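You operate a simulated robot arm through the tools that you are given. There is no shell and no other tool.

You are at the controls of a simulated robot arm. One attempt, no reset.

TASK
Load tube D 20 on the trolley's swing arm and cap it.
Fine: swing the arm out, stand the tube on its orange peg, put the red cap on, swing it in; the brake stays on. Where these are worked on the way, their far stop is far enough and under half their travel is too little: swing arm.
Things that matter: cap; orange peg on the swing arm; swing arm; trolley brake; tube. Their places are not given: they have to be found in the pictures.

The check looks at the end state, three seconds after you hand in, the way a careful person would. Anything else that was tipped, shoved, dropped, spilled or broken makes it a failure. Lids that push on must go on centred and level and be pressed home; caps that screw on are set level and turned clockwise until they are tight.

THE ROBOT
A 6-joint arm with a two-finger parallel gripper, fixed in place. Base frame: the origin is on the floor under the middle of its stand, x ahead of it, y to its left, z up; the work surface is at about z = 660. Lengths are in mm, angles in degrees, forces in N, time in s.
It reaches about 1313 mm from its shoulder. Its first joint turns from -166.0 to 166.0 degrees. Payload 3.43 kg.
Tool frame: the origin (TCP) lies between the finger pads and is the grasp point; the fingertips stand 34 mm ahead of it; z points along the fingers, y is the line along which they close. Largest opening 128 mm; finger width 24, thickness 12; the body of the gripper, 48 by 130 mm, starts 96 mm behind the TCP.
Orientation is that of the tool frame in the base frame, as a unit quaternion [w, x, y, z]. With the fingers straight down and closing along the base's y, the tool's x points along the base's -x, its y along +y and its z along -z.

THE INTERFACE
- The arm moves only by the tool move_arm. Its argument "motion" is a list of rows, each a list of 6 numbers: the shift along the tool's x, y, z in mm, then the turn, a rotation vector about the tool's x, y, z in degrees. In form: [[x, y, z, rx, ry, rz], ...]. A call has 1 to 20 rows; each row shifts and turns the commanded pose from where the row before left it, along the tool's axes as they then stand. "jaw" is the finger opening in mm, from 0 to 128, set as the call begins (left out, the last holds). Rows are played at 5 a second. More than 50 mm and 8.6 degrees between two rows, or a gripper value outside its range, and nothing of the call is played. A pose out of reach is approached as far as the arm can. The call stops where the force on the tool passes 90 N (or 10 N more than at its start, if that is more) or the arm is blocked; 0.2 s more then pass. The fingers move at their own pace (about 153 mm/s each) and stop on an object; they squeeze with about 40 N. The grip force told is the motor's: it shows also when the fingers shut on nothing. Time passes only in rows, and 0.2 s behind the last, so rows that do not move let the fingers close. It gives the time, the measured TCP pose, the force on the tool (base axes), the opening and the grip force at its end, in the units of the frame above (readings bear some noise), with the torque about the TCP (base axes, N m) and any sound that the robot's microphone picked up, and new pictures: "show" is both (left out), scene, wrist or none.
- Cameras (640 x 400 px; columns grow to the right, rows downward): "scene" is fixed at [399, -498.2, 1498]; the picture's right is [0.43, -0.90, 0.00], its down [-0.69, -0.32, -0.65] and it looks along [0.59, 0.28, -0.76] (base axes); focal length 328 px, centre (320, 200). "wrist" rides on the gripper at [76, -11, -160] in the tool frame; the picture's right is [0.15, 0.99, 0.00], its down [-0.88, 0.13, -0.46] and it looks along [-0.45, 0.07, 0.89] (tool axes); focal length 234 px, centre (320, 200).
- point_at(camera, pixels): for up to 12 pixels [column, row] of the newest picture of that camera ("zoom" is the newest enlarged one), the place [x, y, z] in the base frame of the surface seen there, good to about 2 mm. No time passes.
- close_up(camera, box): a new picture of the part [left, top, right, bottom] of that camera's present view, enlarged. No time passes.
- close_job(): hands the job in; it is judged then, once.

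Open the gripper and draw the arm clear of the work before you hand the job in, unless the task says otherwise.

The tools are called by a JSON object that holds its "op" and its "data". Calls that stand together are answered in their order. move_arm: Moves the arm, as the interface text tells. Its arguments: {"type":"object","properties":{"motion":{"type":"array"},"jaw":{"type":"number"},"show":{"type":"string","enum":["both","scene","wrist","none"]}},"required":["motion"]} The other tools are called the same way: point_at (camera, pixels) gives the place of the surface under pixels of a picture; close_up (camera, box) takes an enlarged picture of a part of a camera's view; close_job () hands the job in.

At the start:

```text
t: 0.0
tool_pos: [758.2, 108.4, 1104.4]
ee_rot: [0.001, 0.001, 1.0, 0.002]
wrist_force: [-0.9, 0.5, -0.9]
torque: [0.0, 0.02, -0.01]
grip_width: 128.2
gripper_force: 0.1
```

scene: 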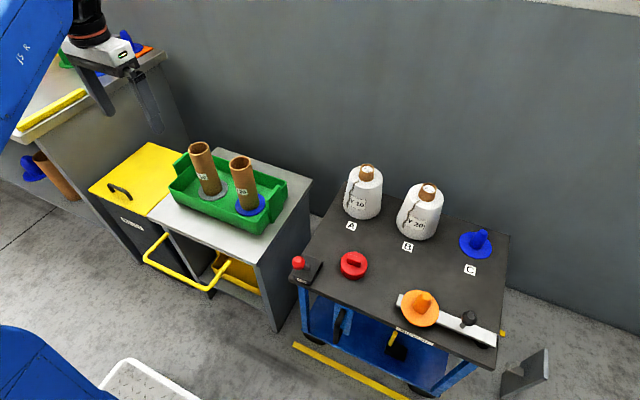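
wrist: 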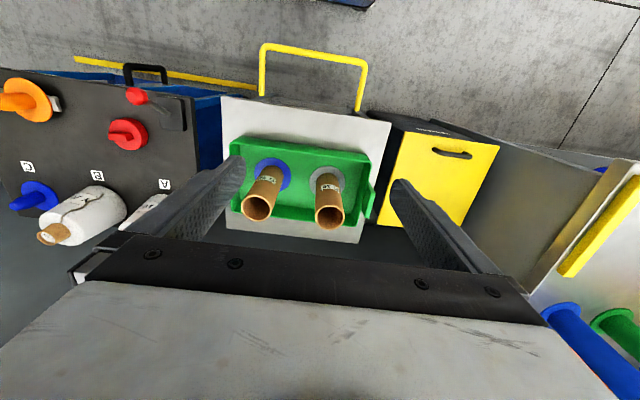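

The scene shows two brown tubes in a green tray (about (203,165) and (243,182)), a trolley with an orange peg at (420,305), red cap at (353,264), and brake lever at (298,263). I take close-ups to read labels and details.

{"op": "close_up", "data": {"camera": "scene", "box": [160, 120, 320, 240]}}

{"op": "close_up", "data": {"camera": "scene", "box": [370, 260, 520, 360]}}

{"op": "close_up", "data": {"camera": "scene", "box": [270, 230, 390, 310]}}

{"op": "close_up", "data": {"camera": "wrist", "box": [220, 130, 380, 240]}}

```text
3.33 times, centred on (240, 180) of scene
```

zoom: 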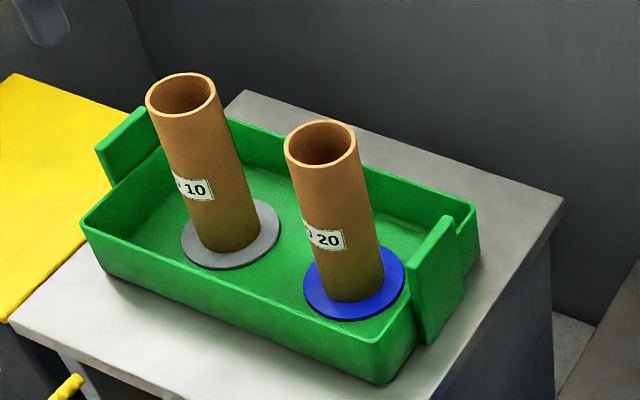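

```text
4.00 times, centred on (445, 310) of scene
```

zoom: 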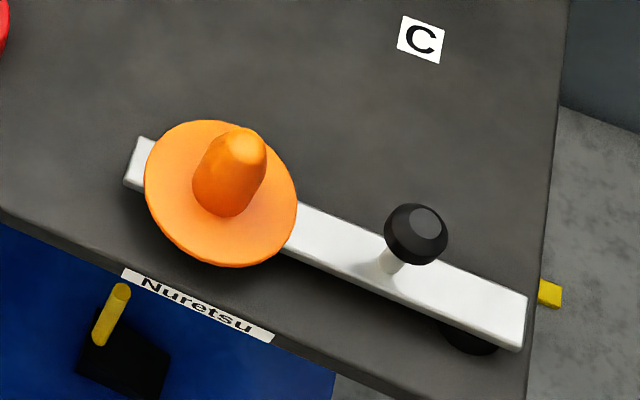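

```text
5.00 times, centred on (330, 270) of scene
```

zoom: 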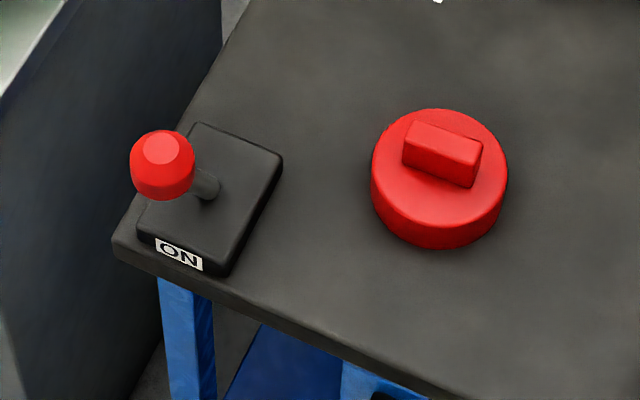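

```text
3.64 times, centred on (300, 185) of wrist
```

zoom: 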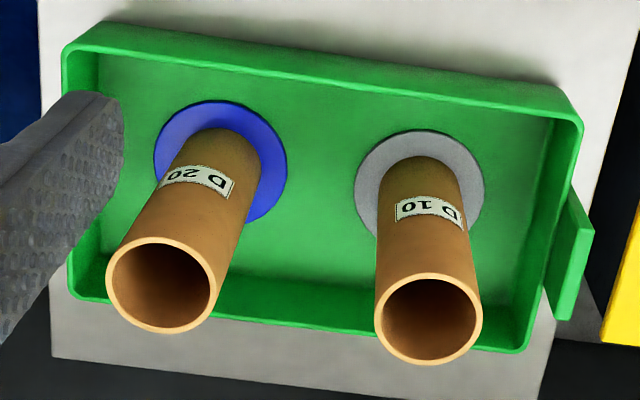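

I measure 3D positions of the tubes, the swing arm, peg, knob, cap and brake with point_at in the scene view.

{"op": "point_at", "data": {"camera": "scene", "pixels": [[242, 160], [232, 161], [251, 165], [243, 166], [196, 143], [206, 145], [264, 207], [238, 200], [248, 217], [255, 180], [262, 175], [353, 254]]}}

{"op": "point_at", "data": {"camera": "scene", "pixels": [[430, 295], [408, 297], [420, 322], [435, 310], [402, 302], [474, 315], [468, 327], [500, 333], [490, 343], [487, 346], [507, 333], [445, 320]]}}

{"op": "point_at", "data": {"camera": "scene", "pixels": [[302, 259], [311, 268], [304, 281], [320, 262], [314, 256], [352, 256], [358, 263], [361, 270], [341, 262], [366, 262], [353, 277], [340, 280]]}}

```text
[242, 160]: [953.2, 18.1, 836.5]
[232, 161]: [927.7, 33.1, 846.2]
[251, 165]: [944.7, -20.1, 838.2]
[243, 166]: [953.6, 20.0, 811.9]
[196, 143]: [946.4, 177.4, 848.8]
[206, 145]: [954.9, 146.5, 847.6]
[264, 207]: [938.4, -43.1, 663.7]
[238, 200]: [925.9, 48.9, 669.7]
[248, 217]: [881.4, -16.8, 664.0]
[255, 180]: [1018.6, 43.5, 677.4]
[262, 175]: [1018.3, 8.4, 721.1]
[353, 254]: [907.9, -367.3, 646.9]
```

```text
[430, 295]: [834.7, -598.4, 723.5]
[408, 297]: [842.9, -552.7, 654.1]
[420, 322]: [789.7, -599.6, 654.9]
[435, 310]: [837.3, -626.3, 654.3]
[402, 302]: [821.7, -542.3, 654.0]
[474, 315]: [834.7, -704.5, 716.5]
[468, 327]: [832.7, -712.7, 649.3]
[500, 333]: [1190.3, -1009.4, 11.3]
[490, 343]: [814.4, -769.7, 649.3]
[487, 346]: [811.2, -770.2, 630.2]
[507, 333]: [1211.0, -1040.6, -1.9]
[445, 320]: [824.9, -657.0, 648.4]
```

```text
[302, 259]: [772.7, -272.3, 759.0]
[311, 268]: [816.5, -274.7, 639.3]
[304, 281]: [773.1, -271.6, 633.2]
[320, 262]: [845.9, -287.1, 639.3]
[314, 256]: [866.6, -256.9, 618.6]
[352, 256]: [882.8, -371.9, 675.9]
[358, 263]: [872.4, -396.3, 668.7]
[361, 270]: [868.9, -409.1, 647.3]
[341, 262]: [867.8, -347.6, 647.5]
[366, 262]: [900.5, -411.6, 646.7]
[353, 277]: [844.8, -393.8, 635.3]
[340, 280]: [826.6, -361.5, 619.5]
```

The trolley top is at z≈619, the swing-arm bar at z≈649 with peg near (830,-597). I move the arm across at its present height to view the trolley from above with the wrist camera.

{"op": "move_arm", "data": {"motion": [[10, -45, 0, 0, 0, 0], [10, -45, 0, 0, 0, 0], [10, -45, 0, 0, 0, 0], [10, -45, 0, 0, 0, 0], [10, -45, 0, 0, 0, 0], [10, -45, 0, 0, 0, 0], [10, -45, 0, 0, 0, 0], [10, -45, 0, 0, 0, 0], [10, -45, 0, 0, 0, 0], [10, -45, 0, 0, 0, 0], [10, -45, 0, 0, 0, 0], [10, -45, 0, 0, 0, 0], [10, -45, 0, 0, 0, 0], [10, -45, 0, 0, 0, 0]]}}

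```text
t: 3.0
tool_pos: [616.5, -522.3, 1102.9]
ee_rot: [0.0, -0.001, 1.0, 0.0]
wrist_force: [-1.0, 0.7, 0.8]
torque: [-0.06, -0.05, -0.01]
grip_width: 128.0
gripper_force: 0.1
```

scene: 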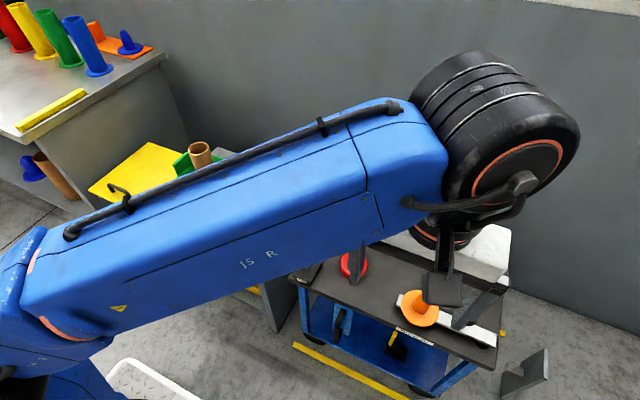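
wrist: 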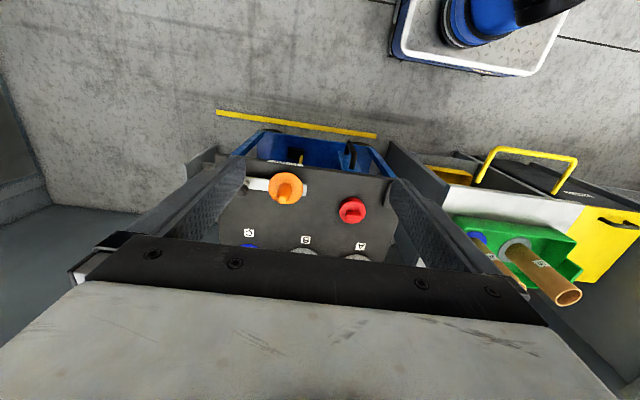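

The wrist view shows the trolley with the arm bar from (247,184) to (306,190) and the knob hidden by the finger. I zoom in on this area.

{"op": "close_up", "data": {"camera": "wrist", "box": [200, 120, 400, 260]}}

{"op": "point_at", "data": {"camera": "wrist", "pixels": [[240, 162], [395, 178], [232, 170], [300, 163], [283, 189], [305, 190], [252, 184], [380, 176], [352, 165], [355, 150], [270, 180], [296, 202]]}}

```text
2.86 times, centred on (300, 190) of wrist
```

zoom: 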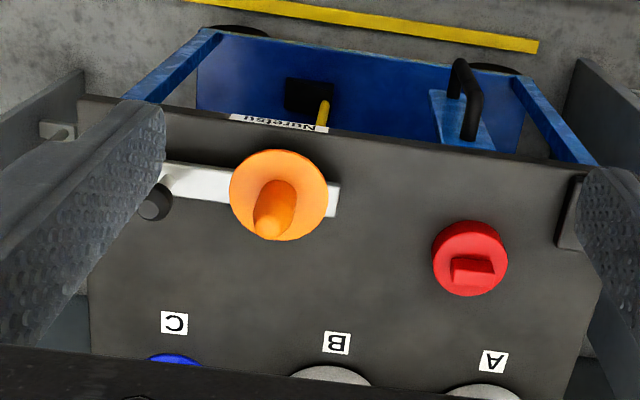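

```text
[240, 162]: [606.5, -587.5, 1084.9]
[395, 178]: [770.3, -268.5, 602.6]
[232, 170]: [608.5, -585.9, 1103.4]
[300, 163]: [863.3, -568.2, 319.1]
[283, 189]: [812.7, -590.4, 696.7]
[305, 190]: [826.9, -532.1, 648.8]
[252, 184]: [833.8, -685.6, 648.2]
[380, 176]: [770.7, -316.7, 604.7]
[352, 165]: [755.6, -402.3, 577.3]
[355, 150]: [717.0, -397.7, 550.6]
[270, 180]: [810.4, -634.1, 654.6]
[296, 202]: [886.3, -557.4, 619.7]
```

The finger hides the bar's right end. I shift further to -y and slightly back to see the pivot and any stops.

{"op": "move_arm", "data": {"motion": [[10, -45, 20, 0, 0, 0], [10, -45, 20, 0, 0, 0], [10, -45, 20, 0, 0, 0], [10, -45, 20, 0, 0, 0]]}}

{"op": "close_up", "data": {"camera": "wrist", "box": [220, 100, 420, 225]}}

```text
refused: row 1 steps farther than a row can; nothing moved
```

```text
3.20 times, centred on (320, 162) of wrist
```

zoom: 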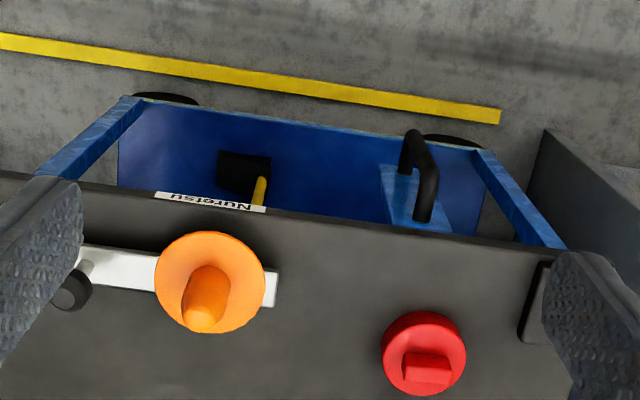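

The step was over 50 mm total; I repeat with smaller steps.

{"op": "move_arm", "data": {"motion": [[10, -40, 15, 0, 0, 0], [10, -40, 15, 0, 0, 0], [10, -40, 15, 0, 0, 0], [10, -40, 15, 0, 0, 0]]}}

{"op": "close_up", "data": {"camera": "wrist", "box": [220, 100, 420, 225]}}

```text
t: 4.0
tool_pos: [578.7, -681.5, 1043.2]
ee_rot: [0.001, -0.001, 1.0, -0.001]
wrist_force: [-0.1, 0.9, 0.4]
torque: [-0.07, -0.05, -0.02]
grip_width: 127.9
gripper_force: 0.0
```

scene: 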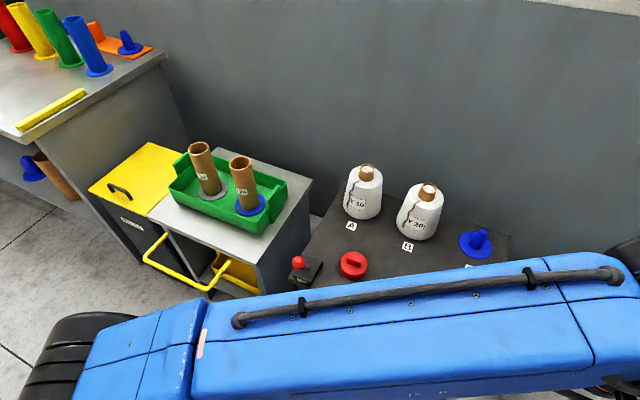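
wrist: 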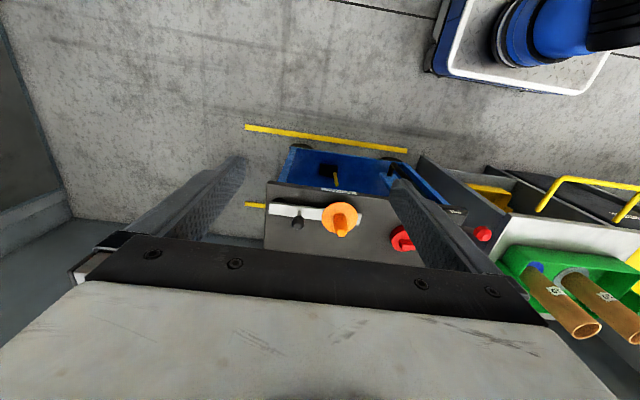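

```text
3.20 times, centred on (320, 162) of wrist
```

zoom: 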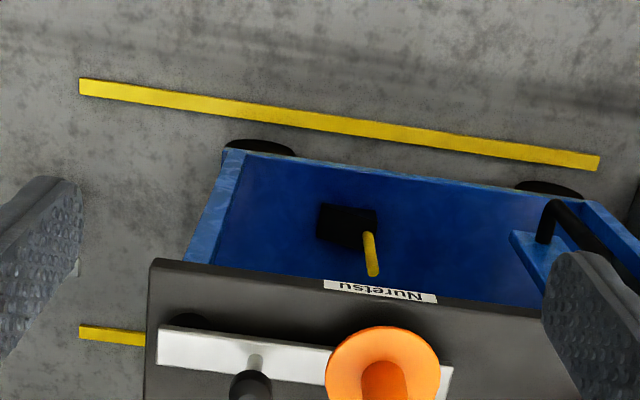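

The yellow piece is floor tape. I zoom in on the bar itself for its pivot.

{"op": "close_up", "data": {"camera": "wrist", "box": [250, 170, 410, 270]}}

{"op": "point_at", "data": {"camera": "wrist", "pixels": [[270, 209], [281, 203], [285, 211], [299, 217], [299, 209], [361, 213], [340, 215], [267, 184], [385, 197], [266, 235], [338, 178], [330, 168]]}}

```text
4.00 times, centred on (330, 220) of wrist
```

zoom: 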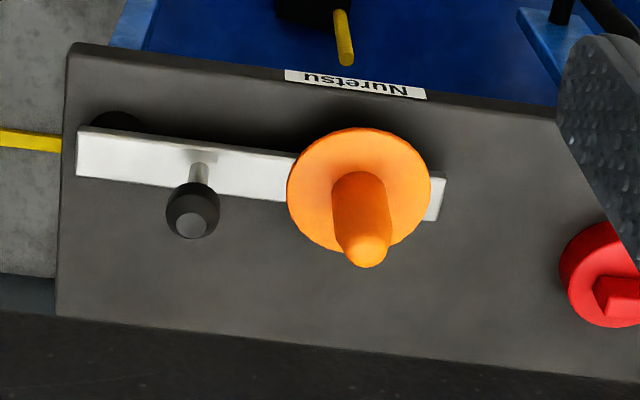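

```text
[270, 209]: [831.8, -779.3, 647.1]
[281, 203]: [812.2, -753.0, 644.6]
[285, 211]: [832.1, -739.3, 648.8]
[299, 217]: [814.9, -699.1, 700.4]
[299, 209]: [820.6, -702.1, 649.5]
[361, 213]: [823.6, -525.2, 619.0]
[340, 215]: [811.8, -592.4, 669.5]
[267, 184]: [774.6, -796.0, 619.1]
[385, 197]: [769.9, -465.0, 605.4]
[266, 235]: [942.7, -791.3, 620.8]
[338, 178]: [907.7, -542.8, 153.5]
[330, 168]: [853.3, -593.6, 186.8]
```

The bar runs roughly along y, with a black hub under its right end and the black knob at about (191,212) of the zoom. I measure edge points in this zoom to fix bar axis, knob, peg and hub.

{"op": "point_at", "data": {"camera": "zoom", "pixels": [[82, 132], [81, 174], [150, 140], [150, 181], [280, 156], [280, 196], [440, 180], [430, 216], [192, 224], [172, 205], [216, 205], [120, 118]]}}

{"op": "point_at", "data": {"camera": "zoom", "pixels": [[367, 252], [340, 245], [385, 245], [362, 180], [335, 200], [390, 200], [292, 190], [427, 190], [360, 130], [320, 245], [140, 120], [105, 120]]}}

```text
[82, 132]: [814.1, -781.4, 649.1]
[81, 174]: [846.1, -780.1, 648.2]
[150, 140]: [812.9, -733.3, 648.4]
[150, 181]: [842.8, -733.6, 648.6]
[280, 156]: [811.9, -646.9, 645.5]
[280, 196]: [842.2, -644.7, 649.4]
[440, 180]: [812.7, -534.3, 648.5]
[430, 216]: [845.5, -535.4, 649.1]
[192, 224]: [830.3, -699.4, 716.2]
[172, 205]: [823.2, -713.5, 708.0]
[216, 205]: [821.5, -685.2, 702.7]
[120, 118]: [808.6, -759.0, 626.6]
```

```text
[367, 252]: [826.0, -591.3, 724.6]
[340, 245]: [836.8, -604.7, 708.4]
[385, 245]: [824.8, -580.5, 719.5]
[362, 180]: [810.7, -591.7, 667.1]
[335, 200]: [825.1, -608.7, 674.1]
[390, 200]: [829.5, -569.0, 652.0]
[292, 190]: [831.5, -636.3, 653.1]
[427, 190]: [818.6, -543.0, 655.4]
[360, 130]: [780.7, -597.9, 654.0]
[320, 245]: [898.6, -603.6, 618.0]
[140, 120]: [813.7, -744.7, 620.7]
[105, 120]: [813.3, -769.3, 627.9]
```

The pivot hub is at about (829,-758), knob at (829,-700) with top z≈716, peg at (829,-592), bar top z≈649. I rotate the gripper 90° so it closes along base x to grip the knob.

{"op": "move_arm", "data": {"motion": [[0, 0, 0, 0, 0, 8.1818], [0, 0, 0, 0, 0, 8.1818], [0, 0, 0, 0, 0, 8.1818], [0, 0, 0, 0, 0, 8.1818], [0, 0, 0, 0, 0, 8.1818], [0, 0, 0, 0, 0, 8.1818], [0, 0, 0, 0, 0, 8.1818], [0, 0, 0, 0, 0, 8.1818], [0, 0, 0, 0, 0, 8.1818], [0, 0, 0, 0, 0, 8.1818], [0, 0, 0, 0, 0, 8.1818]]}}

```text
t: 6.4
tool_pos: [578.5, -681.8, 1042.6]
ee_rot: [0.0, 0.708, 0.707, 0.002]
wrist_force: [0.5, -0.2, 0.2]
torque: [-0.02, -0.02, 0.0]
grip_width: 127.8
gripper_force: 0.1
```

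scene: 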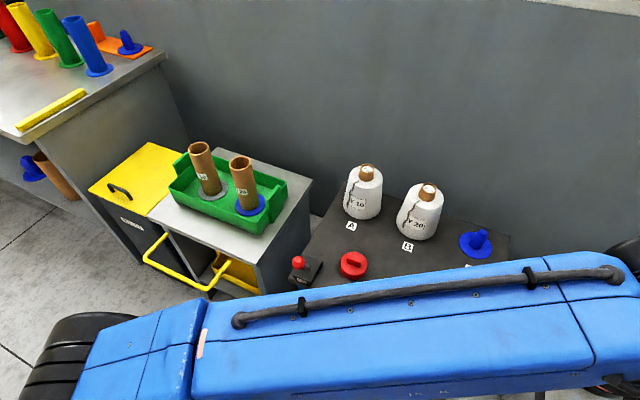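
wrist: 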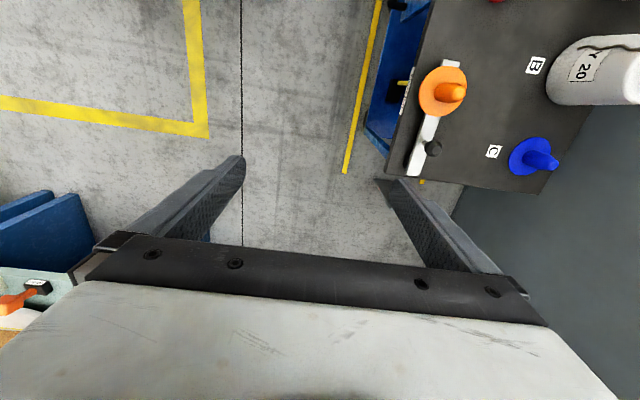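

Orientation is right (closing along x). I move above the knob at (829,-700), stopping at z≈822 to check.

{"op": "move_arm", "data": {"motion": [[-1.8, 25.05, 22, 0, 0, 0], [-1.8, 25.05, 22, 0, 0, 0], [-1.8, 25.05, 22, 0, 0, 0], [-1.8, 25.05, 22, 0, 0, 0], [-1.8, 25.05, 22, 0, 0, 0], [-1.8, 25.05, 22, 0, 0, 0], [-1.8, 25.05, 22, 0, 0, 0], [-1.8, 25.05, 22, 0, 0, 0], [-1.8, 25.05, 22, 0, 0, 0], [-1.8, 25.05, 22, 0, 0, 0]], "jaw": 70}}

```text
t: 8.6
tool_pos: [830.4, -697.7, 823.8]
ee_rot: [0.001, 0.707, 0.707, 0.002]
wrist_force: [-0.8, -0.7, 1.1]
torque: [0.02, -0.05, 0.0]
grip_width: 70.0
gripper_force: 0.1
```

scene: 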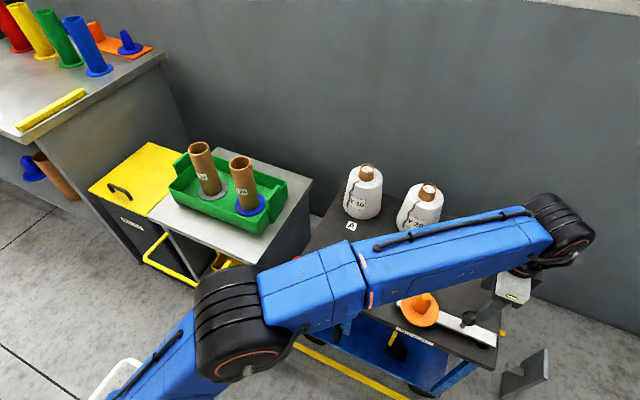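
wrist: 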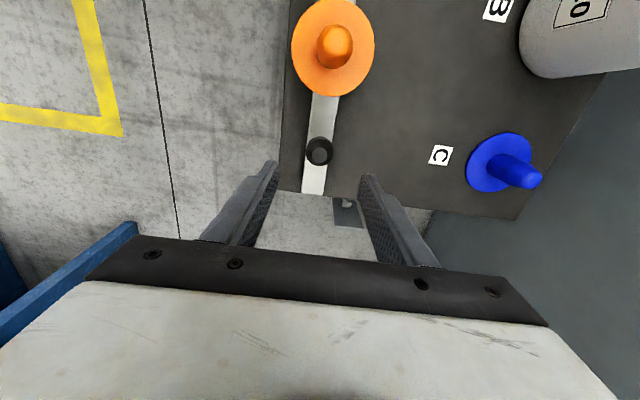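

The gripper is above the bar; the knob is at (320,151) in the wrist image. I re-measure the knob and the peg before descending.

{"op": "point_at", "data": {"camera": "wrist", "pixels": [[320, 151], [309, 148], [331, 152], [320, 160], [320, 141], [337, 38], [337, 27], [312, 190], [334, 70], [293, 45], [375, 45]]}}

{"op": "close_up", "data": {"camera": "wrist", "box": [270, 0, 400, 200]}}

```text
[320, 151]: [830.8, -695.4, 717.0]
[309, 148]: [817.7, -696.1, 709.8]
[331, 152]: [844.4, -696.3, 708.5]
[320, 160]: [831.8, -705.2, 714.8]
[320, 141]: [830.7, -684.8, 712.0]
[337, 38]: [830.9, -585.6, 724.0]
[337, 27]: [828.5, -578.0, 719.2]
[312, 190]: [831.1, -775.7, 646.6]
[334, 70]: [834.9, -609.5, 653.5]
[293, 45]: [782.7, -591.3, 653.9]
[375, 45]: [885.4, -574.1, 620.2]
```

```text
2.00 times, centred on (335, 100) of wrist
```

zoom: 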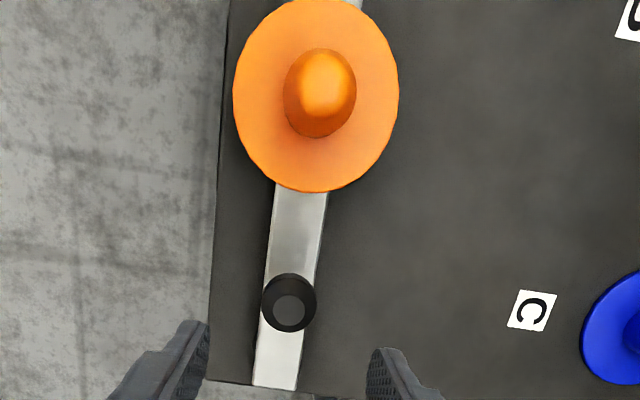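

The knob centre is (831,-697), matching the TCP. I descend 120 mm to z≈704 with the jaws open 70 mm.

{"op": "move_arm", "data": {"motion": [[0, 0, 30, 0, 0, 0], [0, 0, 30, 0, 0, 0], [0, 0, 30, 0, 0, 0], [0, 0, 20, 0, 0, 0], [0, 0, 9, 0, 0, 0], [0, 0, 0, 0, 0, 0]]}}

```text
t: 10.0
tool_pos: [830.6, -697.9, 704.0]
ee_rot: [0.0, 0.707, 0.707, 0.0]
wrist_force: [0.6, -0.2, 0.4]
torque: [0.03, 0.0, 0.01]
grip_width: 70.0
gripper_force: 0.0
```

scene: 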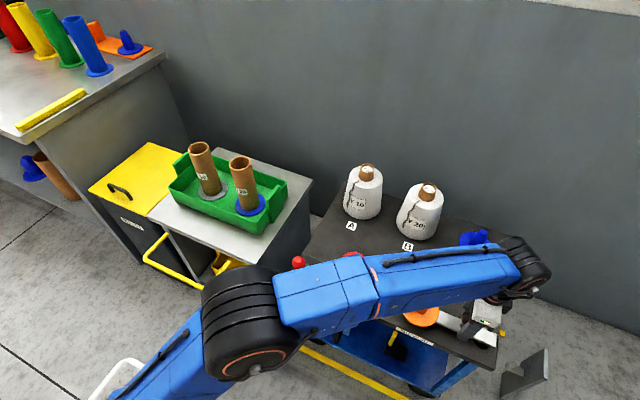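
wrist: 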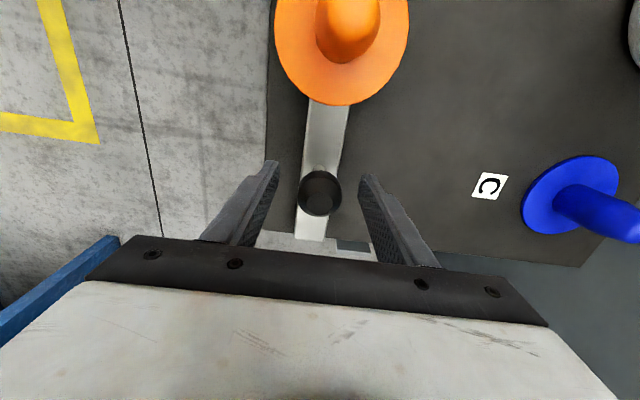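

The knob is between the fingers. The forearm passes near the brake lever and cap in the scene view, so I check forearm heights there before closing.

{"op": "point_at", "data": {"camera": "scene", "pixels": [[298, 262], [290, 290], [320, 275], [355, 262], [340, 320], [400, 255], [430, 295], [360, 258], [330, 330], [470, 285]]}}

{"op": "move_arm", "data": {"motion": [[0, 0, 0, 0, 0, 0], [0, 0, 0, 0, 0, 0], [0, 0, 0, 0, 0, 0]], "jaw": 20, "show": "wrist"}}

```text
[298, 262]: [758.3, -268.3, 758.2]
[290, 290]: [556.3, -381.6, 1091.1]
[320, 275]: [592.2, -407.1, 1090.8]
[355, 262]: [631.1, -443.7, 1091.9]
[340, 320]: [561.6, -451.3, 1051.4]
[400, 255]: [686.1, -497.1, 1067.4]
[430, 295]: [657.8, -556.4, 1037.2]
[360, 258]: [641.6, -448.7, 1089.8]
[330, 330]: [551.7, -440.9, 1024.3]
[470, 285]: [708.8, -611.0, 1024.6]
```

```text
t: 10.8
tool_pos: [830.9, -697.3, 705.4]
ee_rot: [0.0, 0.707, 0.707, 0.002]
wrist_force: [-0.8, 0.3, -0.9]
torque: [-0.09, 0.01, -0.08]
grip_width: 33.3
gripper_force: 44.6
```

wrist: 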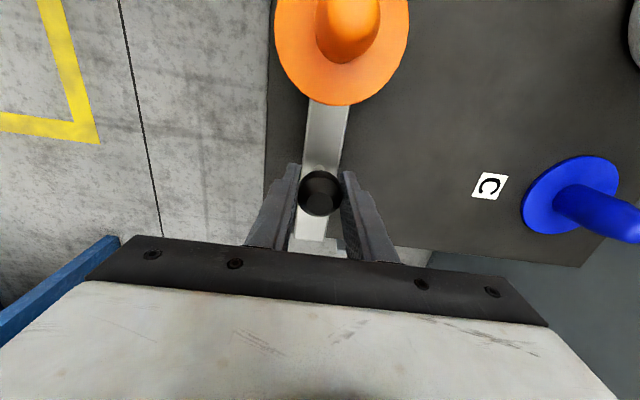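

The knob is gripped (33 mm). I start a slow swing: arc of radius 60 about the hub, first 15°, checking forces.

{"op": "move_arm", "data": {"motion": [[-0.23, -5.23, 0, 0, 0, -5], [-0.23, -5.23, 0, 0, 0, -5], [-0.23, -5.23, 0, 0, 0, -5], [0, 0, 0, 0, 0, 0]]}}

```text
t: 11.8
tool_pos: [814.3, -700.7, 704.1]
ee_rot: [0.0, 0.608, 0.794, 0.001]
wrist_force: [-4.5, 4.3, 3.0]
torque: [-0.3, -0.02, -0.11]
grip_width: 33.6
gripper_force: 44.6
```

scene: 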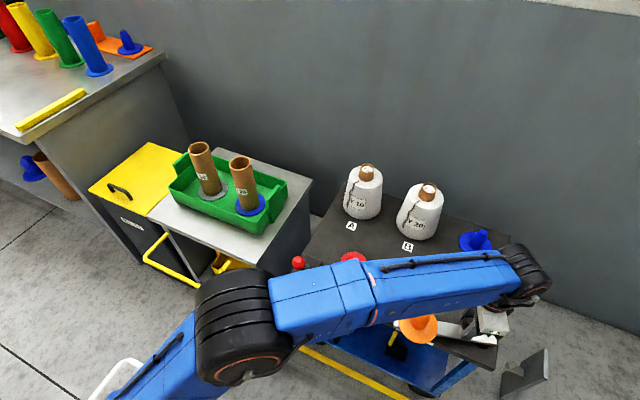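
wrist: 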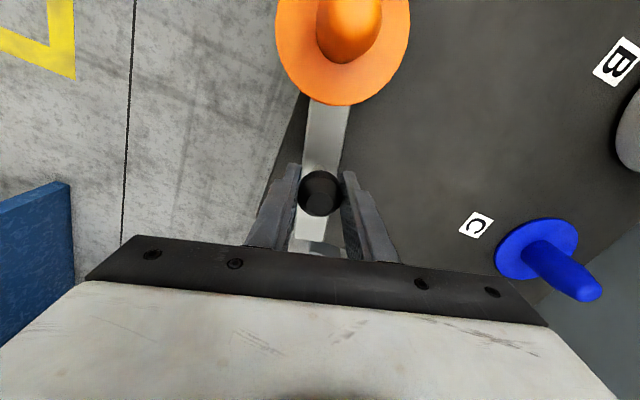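

The swing arm follows (bar still aligned in the wrist view, forces <7 N). I continue another 40°.

{"op": "move_arm", "data": {"motion": [[-0.23, -5.23, 0, 0, 0, -5], [-0.23, -5.23, 0, 0, 0, -5], [-0.23, -5.23, 0, 0, 0, -5], [-0.23, -5.23, 0, 0, 0, -5], [-0.23, -5.23, 0, 0, 0, -5], [-0.23, -5.23, 0, 0, 0, -5], [-0.23, -5.23, 0, 0, 0, -5], [-0.23, -5.23, 0, 0, 0, -5], [0, 0, 0, 0, 0, 0]]}}

```text
t: 13.8
tool_pos: [781.5, -723.5, 703.7]
ee_rot: [0.0, 0.299, 0.954, 0.001]
wrist_force: [-13.1, 16.6, -3.6]
torque: [0.14, 0.08, 0.25]
grip_width: 33.1
gripper_force: 45.2
```

scene: 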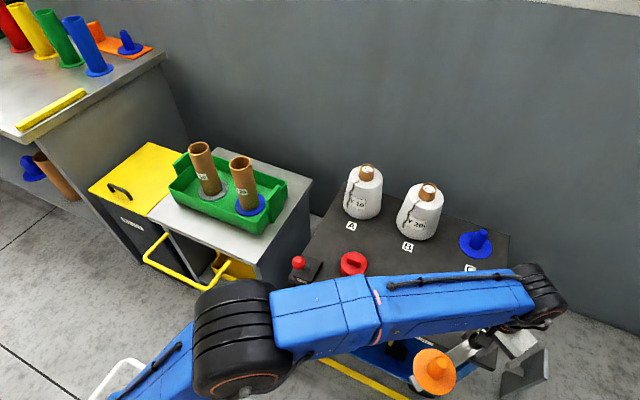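
wrist: 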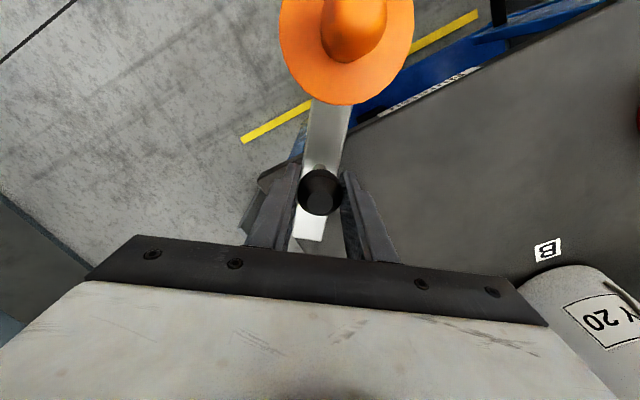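

The reaction (about 20 N, radially outward) says the true radius is a bit larger (~65). I correct outward slightly and go on with a 65 mm radius.

{"op": "move_arm", "data": {"motion": [[2.4, -3.0, 0, 0, 0, 0], [-0.25, -5.67, 0, 0, 0, -5], [-0.25, -5.67, 0, 0, 0, -5], [-0.25, -5.67, 0, 0, 0, -5], [0, 0, 0, 0, 0, 0]]}}

```text
t: 15.0
tool_pos: [770.4, -739.5, 705.0]
ee_rot: [0.001, 0.173, 0.985, 0.0]
wrist_force: [28.0, -7.6, 1.8]
torque: [-0.1, -0.33, -0.04]
grip_width: 33.6
gripper_force: 44.8
```

scene: 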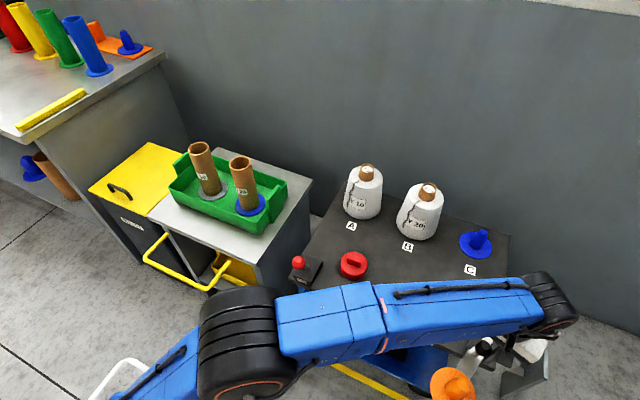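
wrist: 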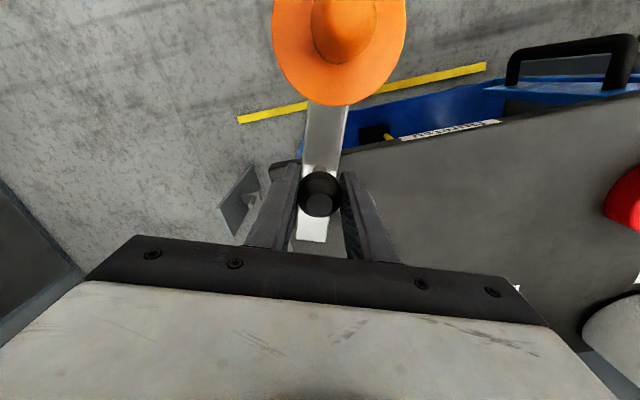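

Now the reaction is about 29 N inward, so true radius is ≈61. I come in 1.5 mm and continue with radius 61 toward 90°.

{"op": "move_arm", "data": {"motion": [[-1.5, 0, 0, 0, 0, 0], [-0.23, -5.32, 0, 0, 0, -5], [-0.23, -5.32, 0, 0, 0, -5], [0, 0, 0, 0, 0, 0]]}}

```text
t: 16.0
tool_pos: [767.2, -751.7, 705.0]
ee_rot: [0.0, 0.086, 0.996, 0.001]
wrist_force: [17.7, -1.9, 4.3]
torque: [-0.03, -0.29, 0.15]
grip_width: 33.4
gripper_force: 45.5
```

scene: 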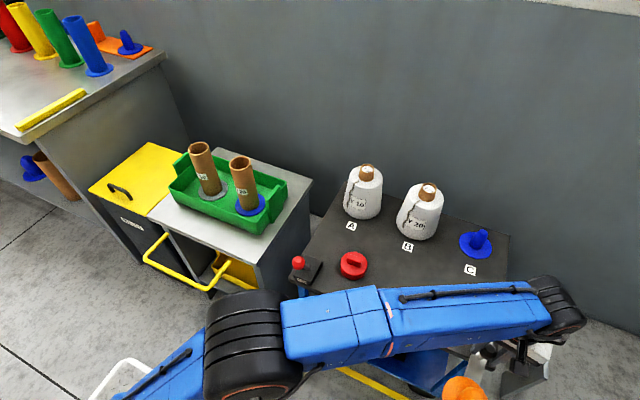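
wrist: 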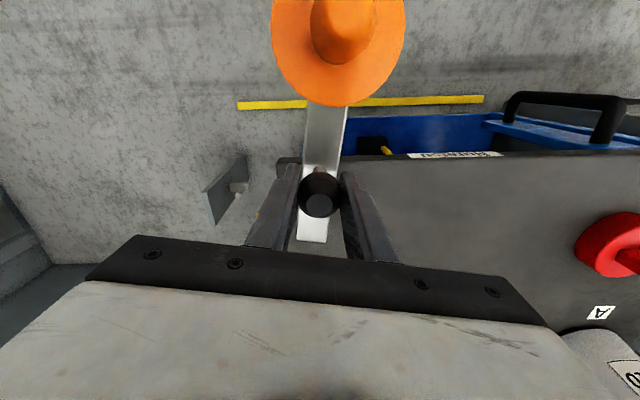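

Still about 18 N inward and no tangential stop yet. I come in 1 mm and continue 10° more.

{"op": "move_arm", "data": {"motion": [[-1.0, 0, 0, 0, 0, 0], [-0.23, -5.25, 0, 0, 0, -5], [-0.23, -5.25, 0, 0, 0, -5], [0, 0, 0, 0, 0, 0]]}}

{"op": "point_at", "data": {"camera": "wrist", "pixels": [[230, 195], [245, 188], [338, 20], [340, 30], [272, 30], [404, 30], [320, 205]]}}

```text
t: 17.0
tool_pos: [767.5, -760.2, 704.5]
ee_rot: [0.0, -0.001, 1.0, 0.001]
wrist_force: [-3.5, 6.3, -1.1]
torque: [0.12, -0.21, 0.04]
grip_width: 33.3
gripper_force: 45.1
```

scene: 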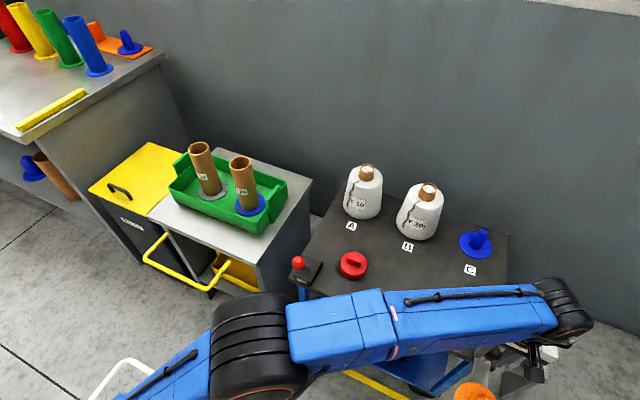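
wrist: 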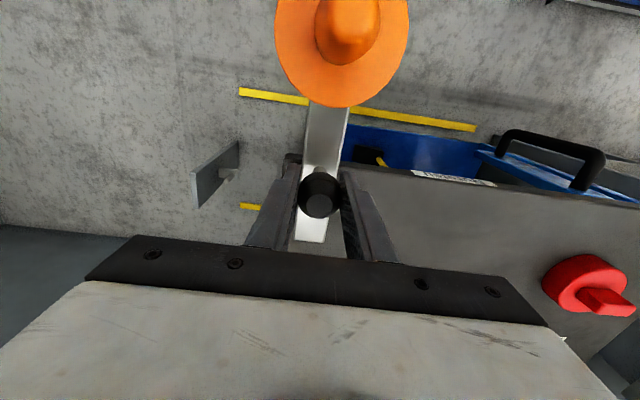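

```text
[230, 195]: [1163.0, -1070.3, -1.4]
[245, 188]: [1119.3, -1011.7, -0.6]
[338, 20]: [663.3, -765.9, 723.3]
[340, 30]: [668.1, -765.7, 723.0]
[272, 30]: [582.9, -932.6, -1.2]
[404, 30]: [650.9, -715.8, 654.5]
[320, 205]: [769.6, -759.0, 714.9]
```

Now near 90° with low force. I try 5° more to feel for the stop.

{"op": "move_arm", "data": {"motion": [[-0.1, -2.65, 0, 0, 0, -2.5], [-0.1, -2.65, 0, 0, 0, -2.5], [0, 0, 0, 0, 0, 0]]}}

{"op": "point_at", "data": {"camera": "wrist", "pixels": [[338, 20], [340, 30], [404, 30], [312, 230], [320, 205]]}}

```text
t: 17.9
tool_pos: [768.0, -761.2, 703.2]
ee_rot: [-0.002, -0.046, 0.999, 0.007]
wrist_force: [-9.6, 47.9, 9.1]
torque: [0.99, -0.4, 0.26]
grip_width: 33.0
gripper_force: 45.6
stopped in row 3: the force on the tool passed its limit at 93 N (the readings are from after the stop); the commanded pose is now the measured one
```

scene: 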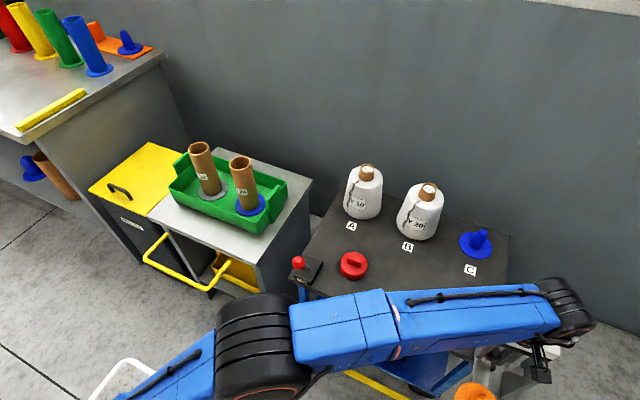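
wrist: 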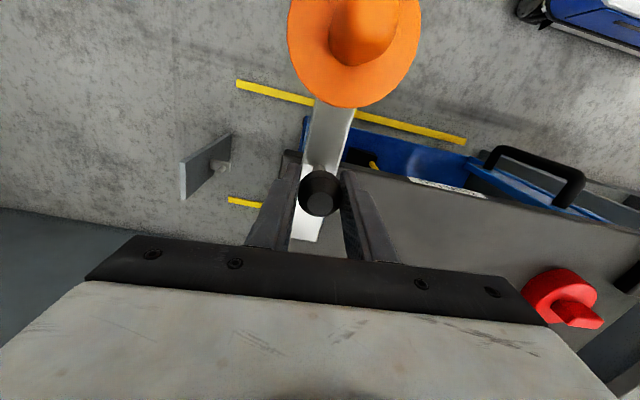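

```text
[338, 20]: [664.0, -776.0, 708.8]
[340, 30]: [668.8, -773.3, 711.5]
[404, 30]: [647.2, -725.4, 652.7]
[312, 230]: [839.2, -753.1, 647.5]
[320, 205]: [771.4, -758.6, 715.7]
```

The far stop is reached (93 N, tangential). I release the knob and rise straight up.

{"op": "move_arm", "data": {"motion": [[0, 1.0, 0, 0, 0, 2.0], [0, 0, 0, 0, 0, 0], [0, 0, 0, 0, 0, 0]], "jaw": 70, "show": "wrist"}}

{"op": "move_arm", "data": {"motion": [[0, 0, -20, 0, 0, 0], [0, 0, -40, 0, 0, 0], [0, 0, -40, 0, 0, 0], [0, 0, -40, 0, 0, 3], [0, 0, -40, 0, 0, 0], [0, 0, -40, 0, 0, 0], [40, 0, -20, 0, 0, 0], [40, 0, -20, 0, 0, 0]]}}

```text
t: 18.6
tool_pos: [767.8, -764.6, 703.8]
ee_rot: [-0.002, -0.027, 1.0, 0.005]
wrist_force: [-0.4, 0.4, 0.4]
torque: [0.03, 0.02, 0.01]
grip_width: 69.8
gripper_force: 0.0
```

wrist: 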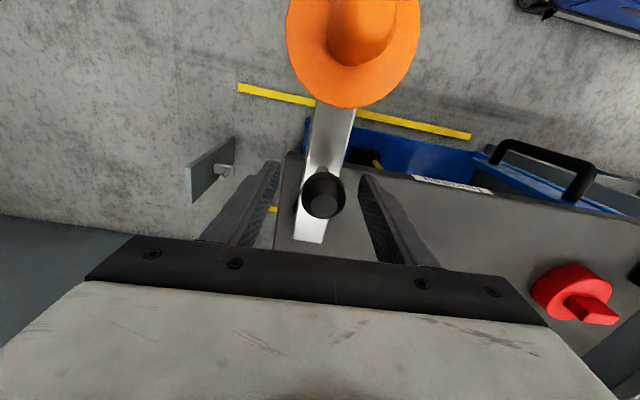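

```text
t: 20.4
tool_pos: [693.1, -764.6, 960.1]
ee_rot: [-0.003, -0.002, 1.0, 0.006]
wrist_force: [1.0, -0.1, -0.3]
torque: [0.04, 0.04, 0.0]
grip_width: 70.0
gripper_force: 0.1
```

scene: 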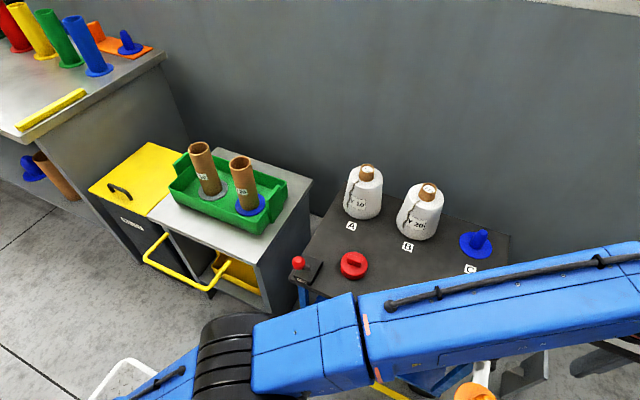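
wrist: 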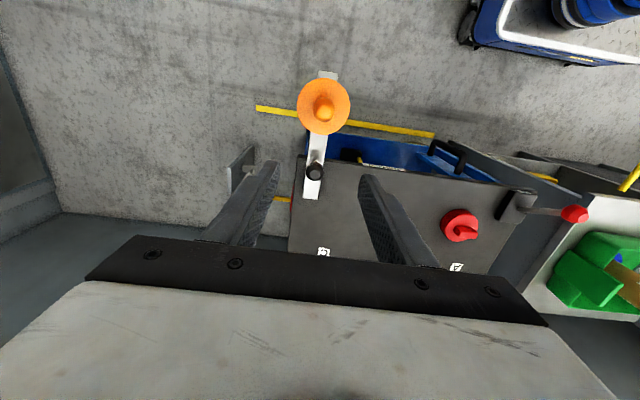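

The arm is swung out; the peg is at (324,112) in the wrist image. I measure the peg and knob positions from here, and verify the trolley and brake did not move.

{"op": "close_up", "data": {"camera": "wrist", "box": [270, 60, 390, 220]}}

{"op": "point_at", "data": {"camera": "wrist", "pixels": [[324, 113], [318, 112], [331, 113], [324, 120], [297, 104], [350, 106], [323, 79], [322, 133], [315, 170], [328, 71], [311, 197], [460, 215]]}}

{"op": "point_at", "data": {"camera": "scene", "pixels": [[302, 259], [311, 268], [304, 281], [320, 262], [352, 256], [358, 263], [366, 262], [341, 262]]}}

```text
2.50 times, centred on (330, 140) of wrist
```

zoom: 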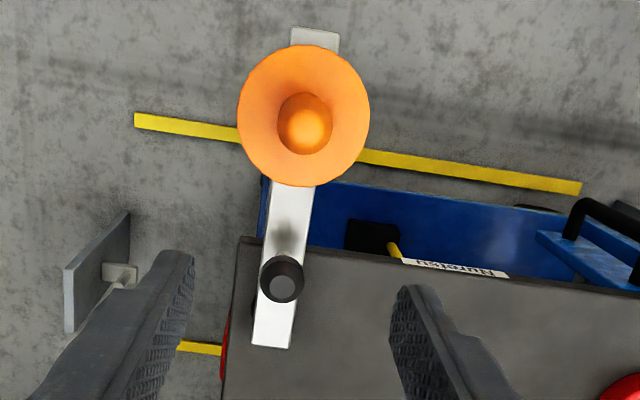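

```text
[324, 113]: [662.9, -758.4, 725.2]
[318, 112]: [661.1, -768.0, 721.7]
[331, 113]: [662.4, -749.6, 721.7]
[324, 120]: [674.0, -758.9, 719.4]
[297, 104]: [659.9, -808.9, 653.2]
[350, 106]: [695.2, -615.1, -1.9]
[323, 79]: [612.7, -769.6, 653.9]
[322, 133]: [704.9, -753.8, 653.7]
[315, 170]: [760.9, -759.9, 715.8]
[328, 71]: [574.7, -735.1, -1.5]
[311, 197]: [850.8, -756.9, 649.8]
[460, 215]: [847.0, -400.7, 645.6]
```

```text
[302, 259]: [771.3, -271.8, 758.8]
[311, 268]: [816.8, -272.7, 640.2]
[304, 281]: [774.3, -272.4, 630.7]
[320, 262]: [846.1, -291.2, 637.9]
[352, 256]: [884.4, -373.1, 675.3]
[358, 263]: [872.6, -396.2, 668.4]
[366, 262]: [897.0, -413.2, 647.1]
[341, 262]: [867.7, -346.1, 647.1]
```

The trolley, brake and cap haven't moved; the peg now stands at (663,-759), bar along x. I correct the tiny tilt, rise to z≈1010 and travel over toward tube D 20.

{"op": "move_arm", "data": {"motion": [[0, 0, -25, 0.69, -0.34, 0.23], [0, 0, -25, 0, 0, 0], [-2, 45, 0, 0, 0, 0], [-2, 45, 0, 0, 0, 0], [-2, 45, 0, 0, 0, 0], [-2, 45, 0, 0, 0, 0], [-2, 45, 0, 0, 0, 0], [-2, 45, 0, 0, 0, 0], [-2, 45, 0, 0, 0, 0], [-2, 45, 0, 0, 0, 0], [-2, 45, 0, 0, 0, 0], [-2, 45, 0, 0, 0, 0], [-2, 45, 0, 0, 0, 0], [-2, 45, 0, 0, 0, 0], [-2, 45, 0, 0, 0, 0], [-2, 45, 0, 0, 0, 0], [-2, 45, 0, 0, 0, 0], [-2, 45, 0, 0, 0, 0], [-2, 45, 0, 0, 0, 0]]}}

```text
t: 24.4
tool_pos: [723.1, -0.5, 1013.5]
ee_rot: [0.001, 0.002, 1.0, 0.0]
wrist_force: [-0.7, 0.3, -0.1]
torque: [0.01, 0.0, -0.01]
grip_width: 69.9
gripper_force: 0.0
```

scene: 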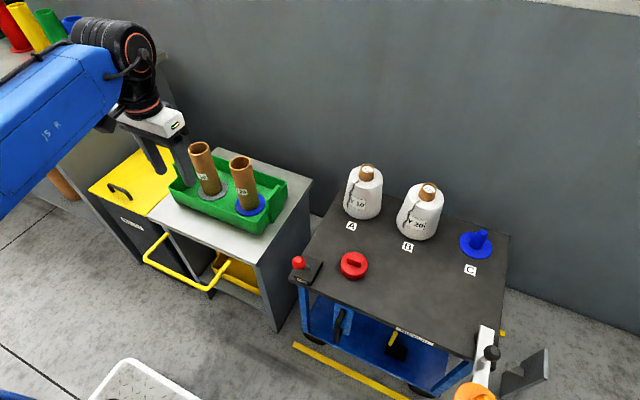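
wrist: 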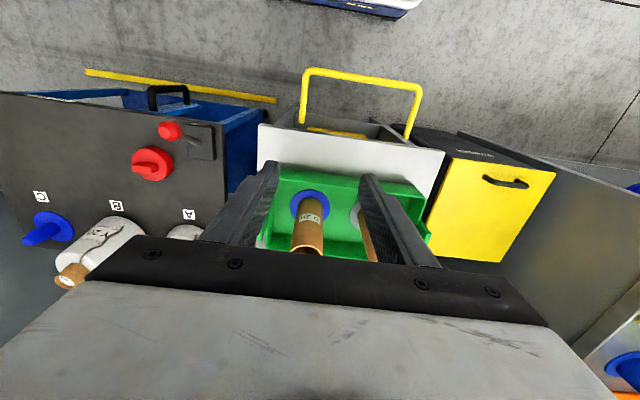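

Tube D 20 is visible in both views (scene (243,182)). I zoom the scene view on its rim and base for accurate position.

{"op": "close_up", "data": {"camera": "scene", "box": [215, 145, 285, 225]}}

{"op": "close_up", "data": {"camera": "wrist", "box": [260, 160, 400, 260]}}

```text
5.00 times, centred on (250, 185) of scene
```

zoom: 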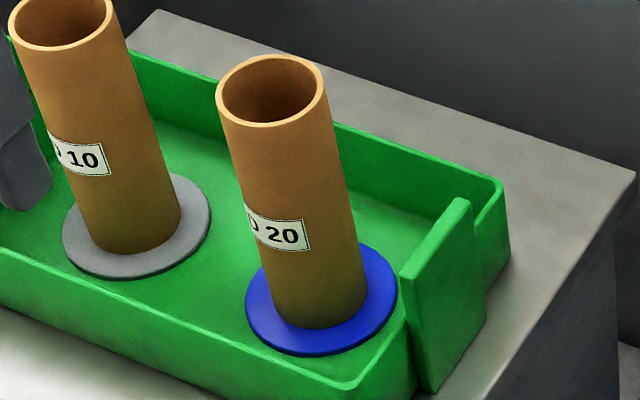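

```text
4.00 times, centred on (330, 210) of wrist
```

zoom: 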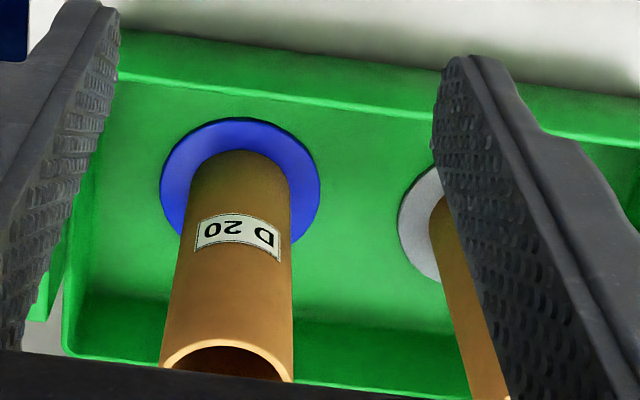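

I query the rim (in scene pixels) and the tube's outer surface for the tube's centre.

{"op": "point_at", "data": {"camera": "scene", "pixels": [[230.2, 164.6], [251.0, 163.2], [240.2, 169.6], [241.4, 156.8], [233, 158], [248, 158], [246, 168.6], [249.5, 210], [242, 207], [258, 204], [236, 209], [264.5, 202]]}}

{"op": "point_at", "data": {"camera": "zoom", "pixels": [[240, 155], [200, 200], [288, 200], [240, 330], [165, 340], [290, 340], [225, 343], [240, 125], [165, 190], [317, 190], [240, 230], [110, 30]]}}

```text
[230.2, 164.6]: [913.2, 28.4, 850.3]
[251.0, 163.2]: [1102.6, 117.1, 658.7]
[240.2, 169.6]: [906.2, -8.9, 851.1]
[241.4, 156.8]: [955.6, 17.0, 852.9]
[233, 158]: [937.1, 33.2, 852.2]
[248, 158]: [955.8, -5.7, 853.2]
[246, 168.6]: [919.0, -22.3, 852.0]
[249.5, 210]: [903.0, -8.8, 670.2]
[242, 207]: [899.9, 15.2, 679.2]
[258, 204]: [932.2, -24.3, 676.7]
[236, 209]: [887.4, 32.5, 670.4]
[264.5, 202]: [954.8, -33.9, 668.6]
```

```text
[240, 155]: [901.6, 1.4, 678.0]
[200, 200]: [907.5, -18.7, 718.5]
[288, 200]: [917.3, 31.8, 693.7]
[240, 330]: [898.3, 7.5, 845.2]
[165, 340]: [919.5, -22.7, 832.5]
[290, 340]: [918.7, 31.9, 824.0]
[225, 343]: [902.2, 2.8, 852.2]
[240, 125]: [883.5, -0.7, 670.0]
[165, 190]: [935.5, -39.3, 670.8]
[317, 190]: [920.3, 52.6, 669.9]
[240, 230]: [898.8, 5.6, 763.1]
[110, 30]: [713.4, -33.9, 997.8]
```

The tube's rim circle fits centre ≈ (930,5), radius ≈30, top z≈852, base on blue disc z≈670. I check tray-handle and neighbour heights before descending.

{"op": "point_at", "data": {"camera": "scene", "pixels": [[277, 186], [268, 200], [279, 190], [276, 205], [206, 150], [199, 142], [192, 150], [207, 143], [177, 157]]}}

{"op": "move_arm", "data": {"motion": [[-40, 1, 0, 0, 0, 0], [-42, 1, 0, 0, 0, 0], [-42, 1, 0, 0, 0, 0], [-42, 1, 0, 0, 0, 0], [-41, 1.5, 0, 0, 0, 0], [0, 0, 0, 0, 0, 0]], "jaw": 100}}

```text
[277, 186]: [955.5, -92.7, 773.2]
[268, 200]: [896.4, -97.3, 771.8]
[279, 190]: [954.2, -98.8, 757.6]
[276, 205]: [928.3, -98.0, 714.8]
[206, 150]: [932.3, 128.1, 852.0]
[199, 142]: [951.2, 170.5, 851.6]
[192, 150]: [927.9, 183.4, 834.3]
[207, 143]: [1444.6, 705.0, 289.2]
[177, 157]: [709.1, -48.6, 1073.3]
```

```text
t: 25.9
tool_pos: [931.4, 4.2, 1011.9]
ee_rot: [0.002, 0.001, 1.0, 0.0]
wrist_force: [-0.1, -0.2, -0.5]
torque: [0.0, -0.03, -0.01]
grip_width: 100.0
gripper_force: 0.0
```

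scene: 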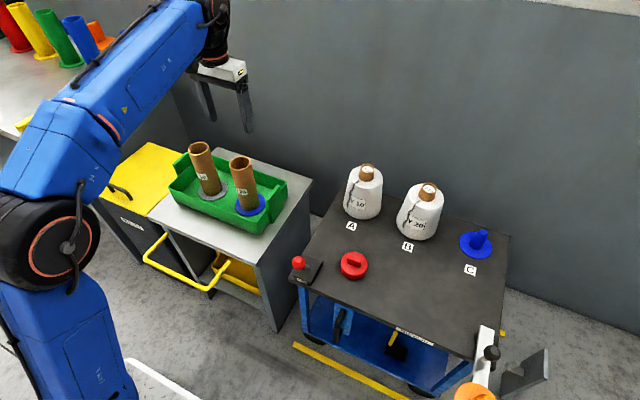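
wrist: 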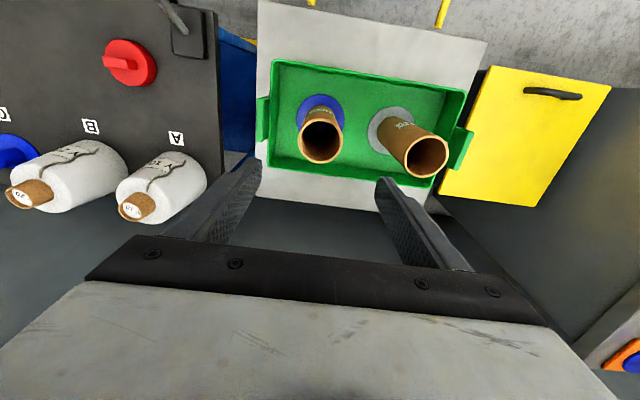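

I check the tube rim from this new viewpoint at (320,143).

{"op": "close_up", "data": {"camera": "wrist", "box": [270, 80, 390, 180]}}

{"op": "point_at", "data": {"camera": "wrist", "pixels": [[320, 163], [300, 141], [341, 141], [320, 122], [306, 156], [334, 156], [306, 128], [335, 127]]}}

```text
4.00 times, centred on (330, 130) of wrist
```

zoom: 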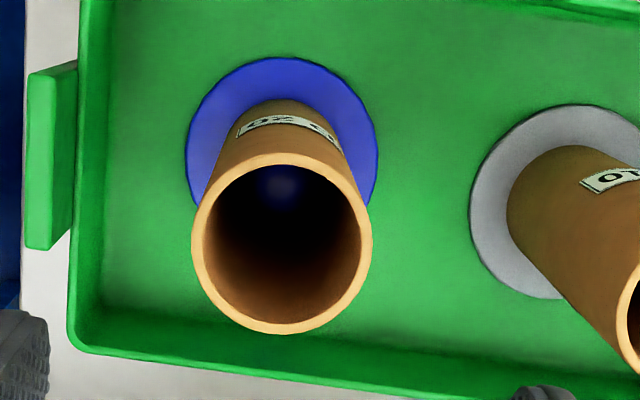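

```text
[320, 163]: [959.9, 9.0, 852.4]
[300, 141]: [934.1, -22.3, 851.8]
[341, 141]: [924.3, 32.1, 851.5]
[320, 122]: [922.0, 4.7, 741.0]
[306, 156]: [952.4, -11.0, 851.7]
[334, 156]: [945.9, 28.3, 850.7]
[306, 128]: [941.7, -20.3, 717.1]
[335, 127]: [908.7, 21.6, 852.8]
```

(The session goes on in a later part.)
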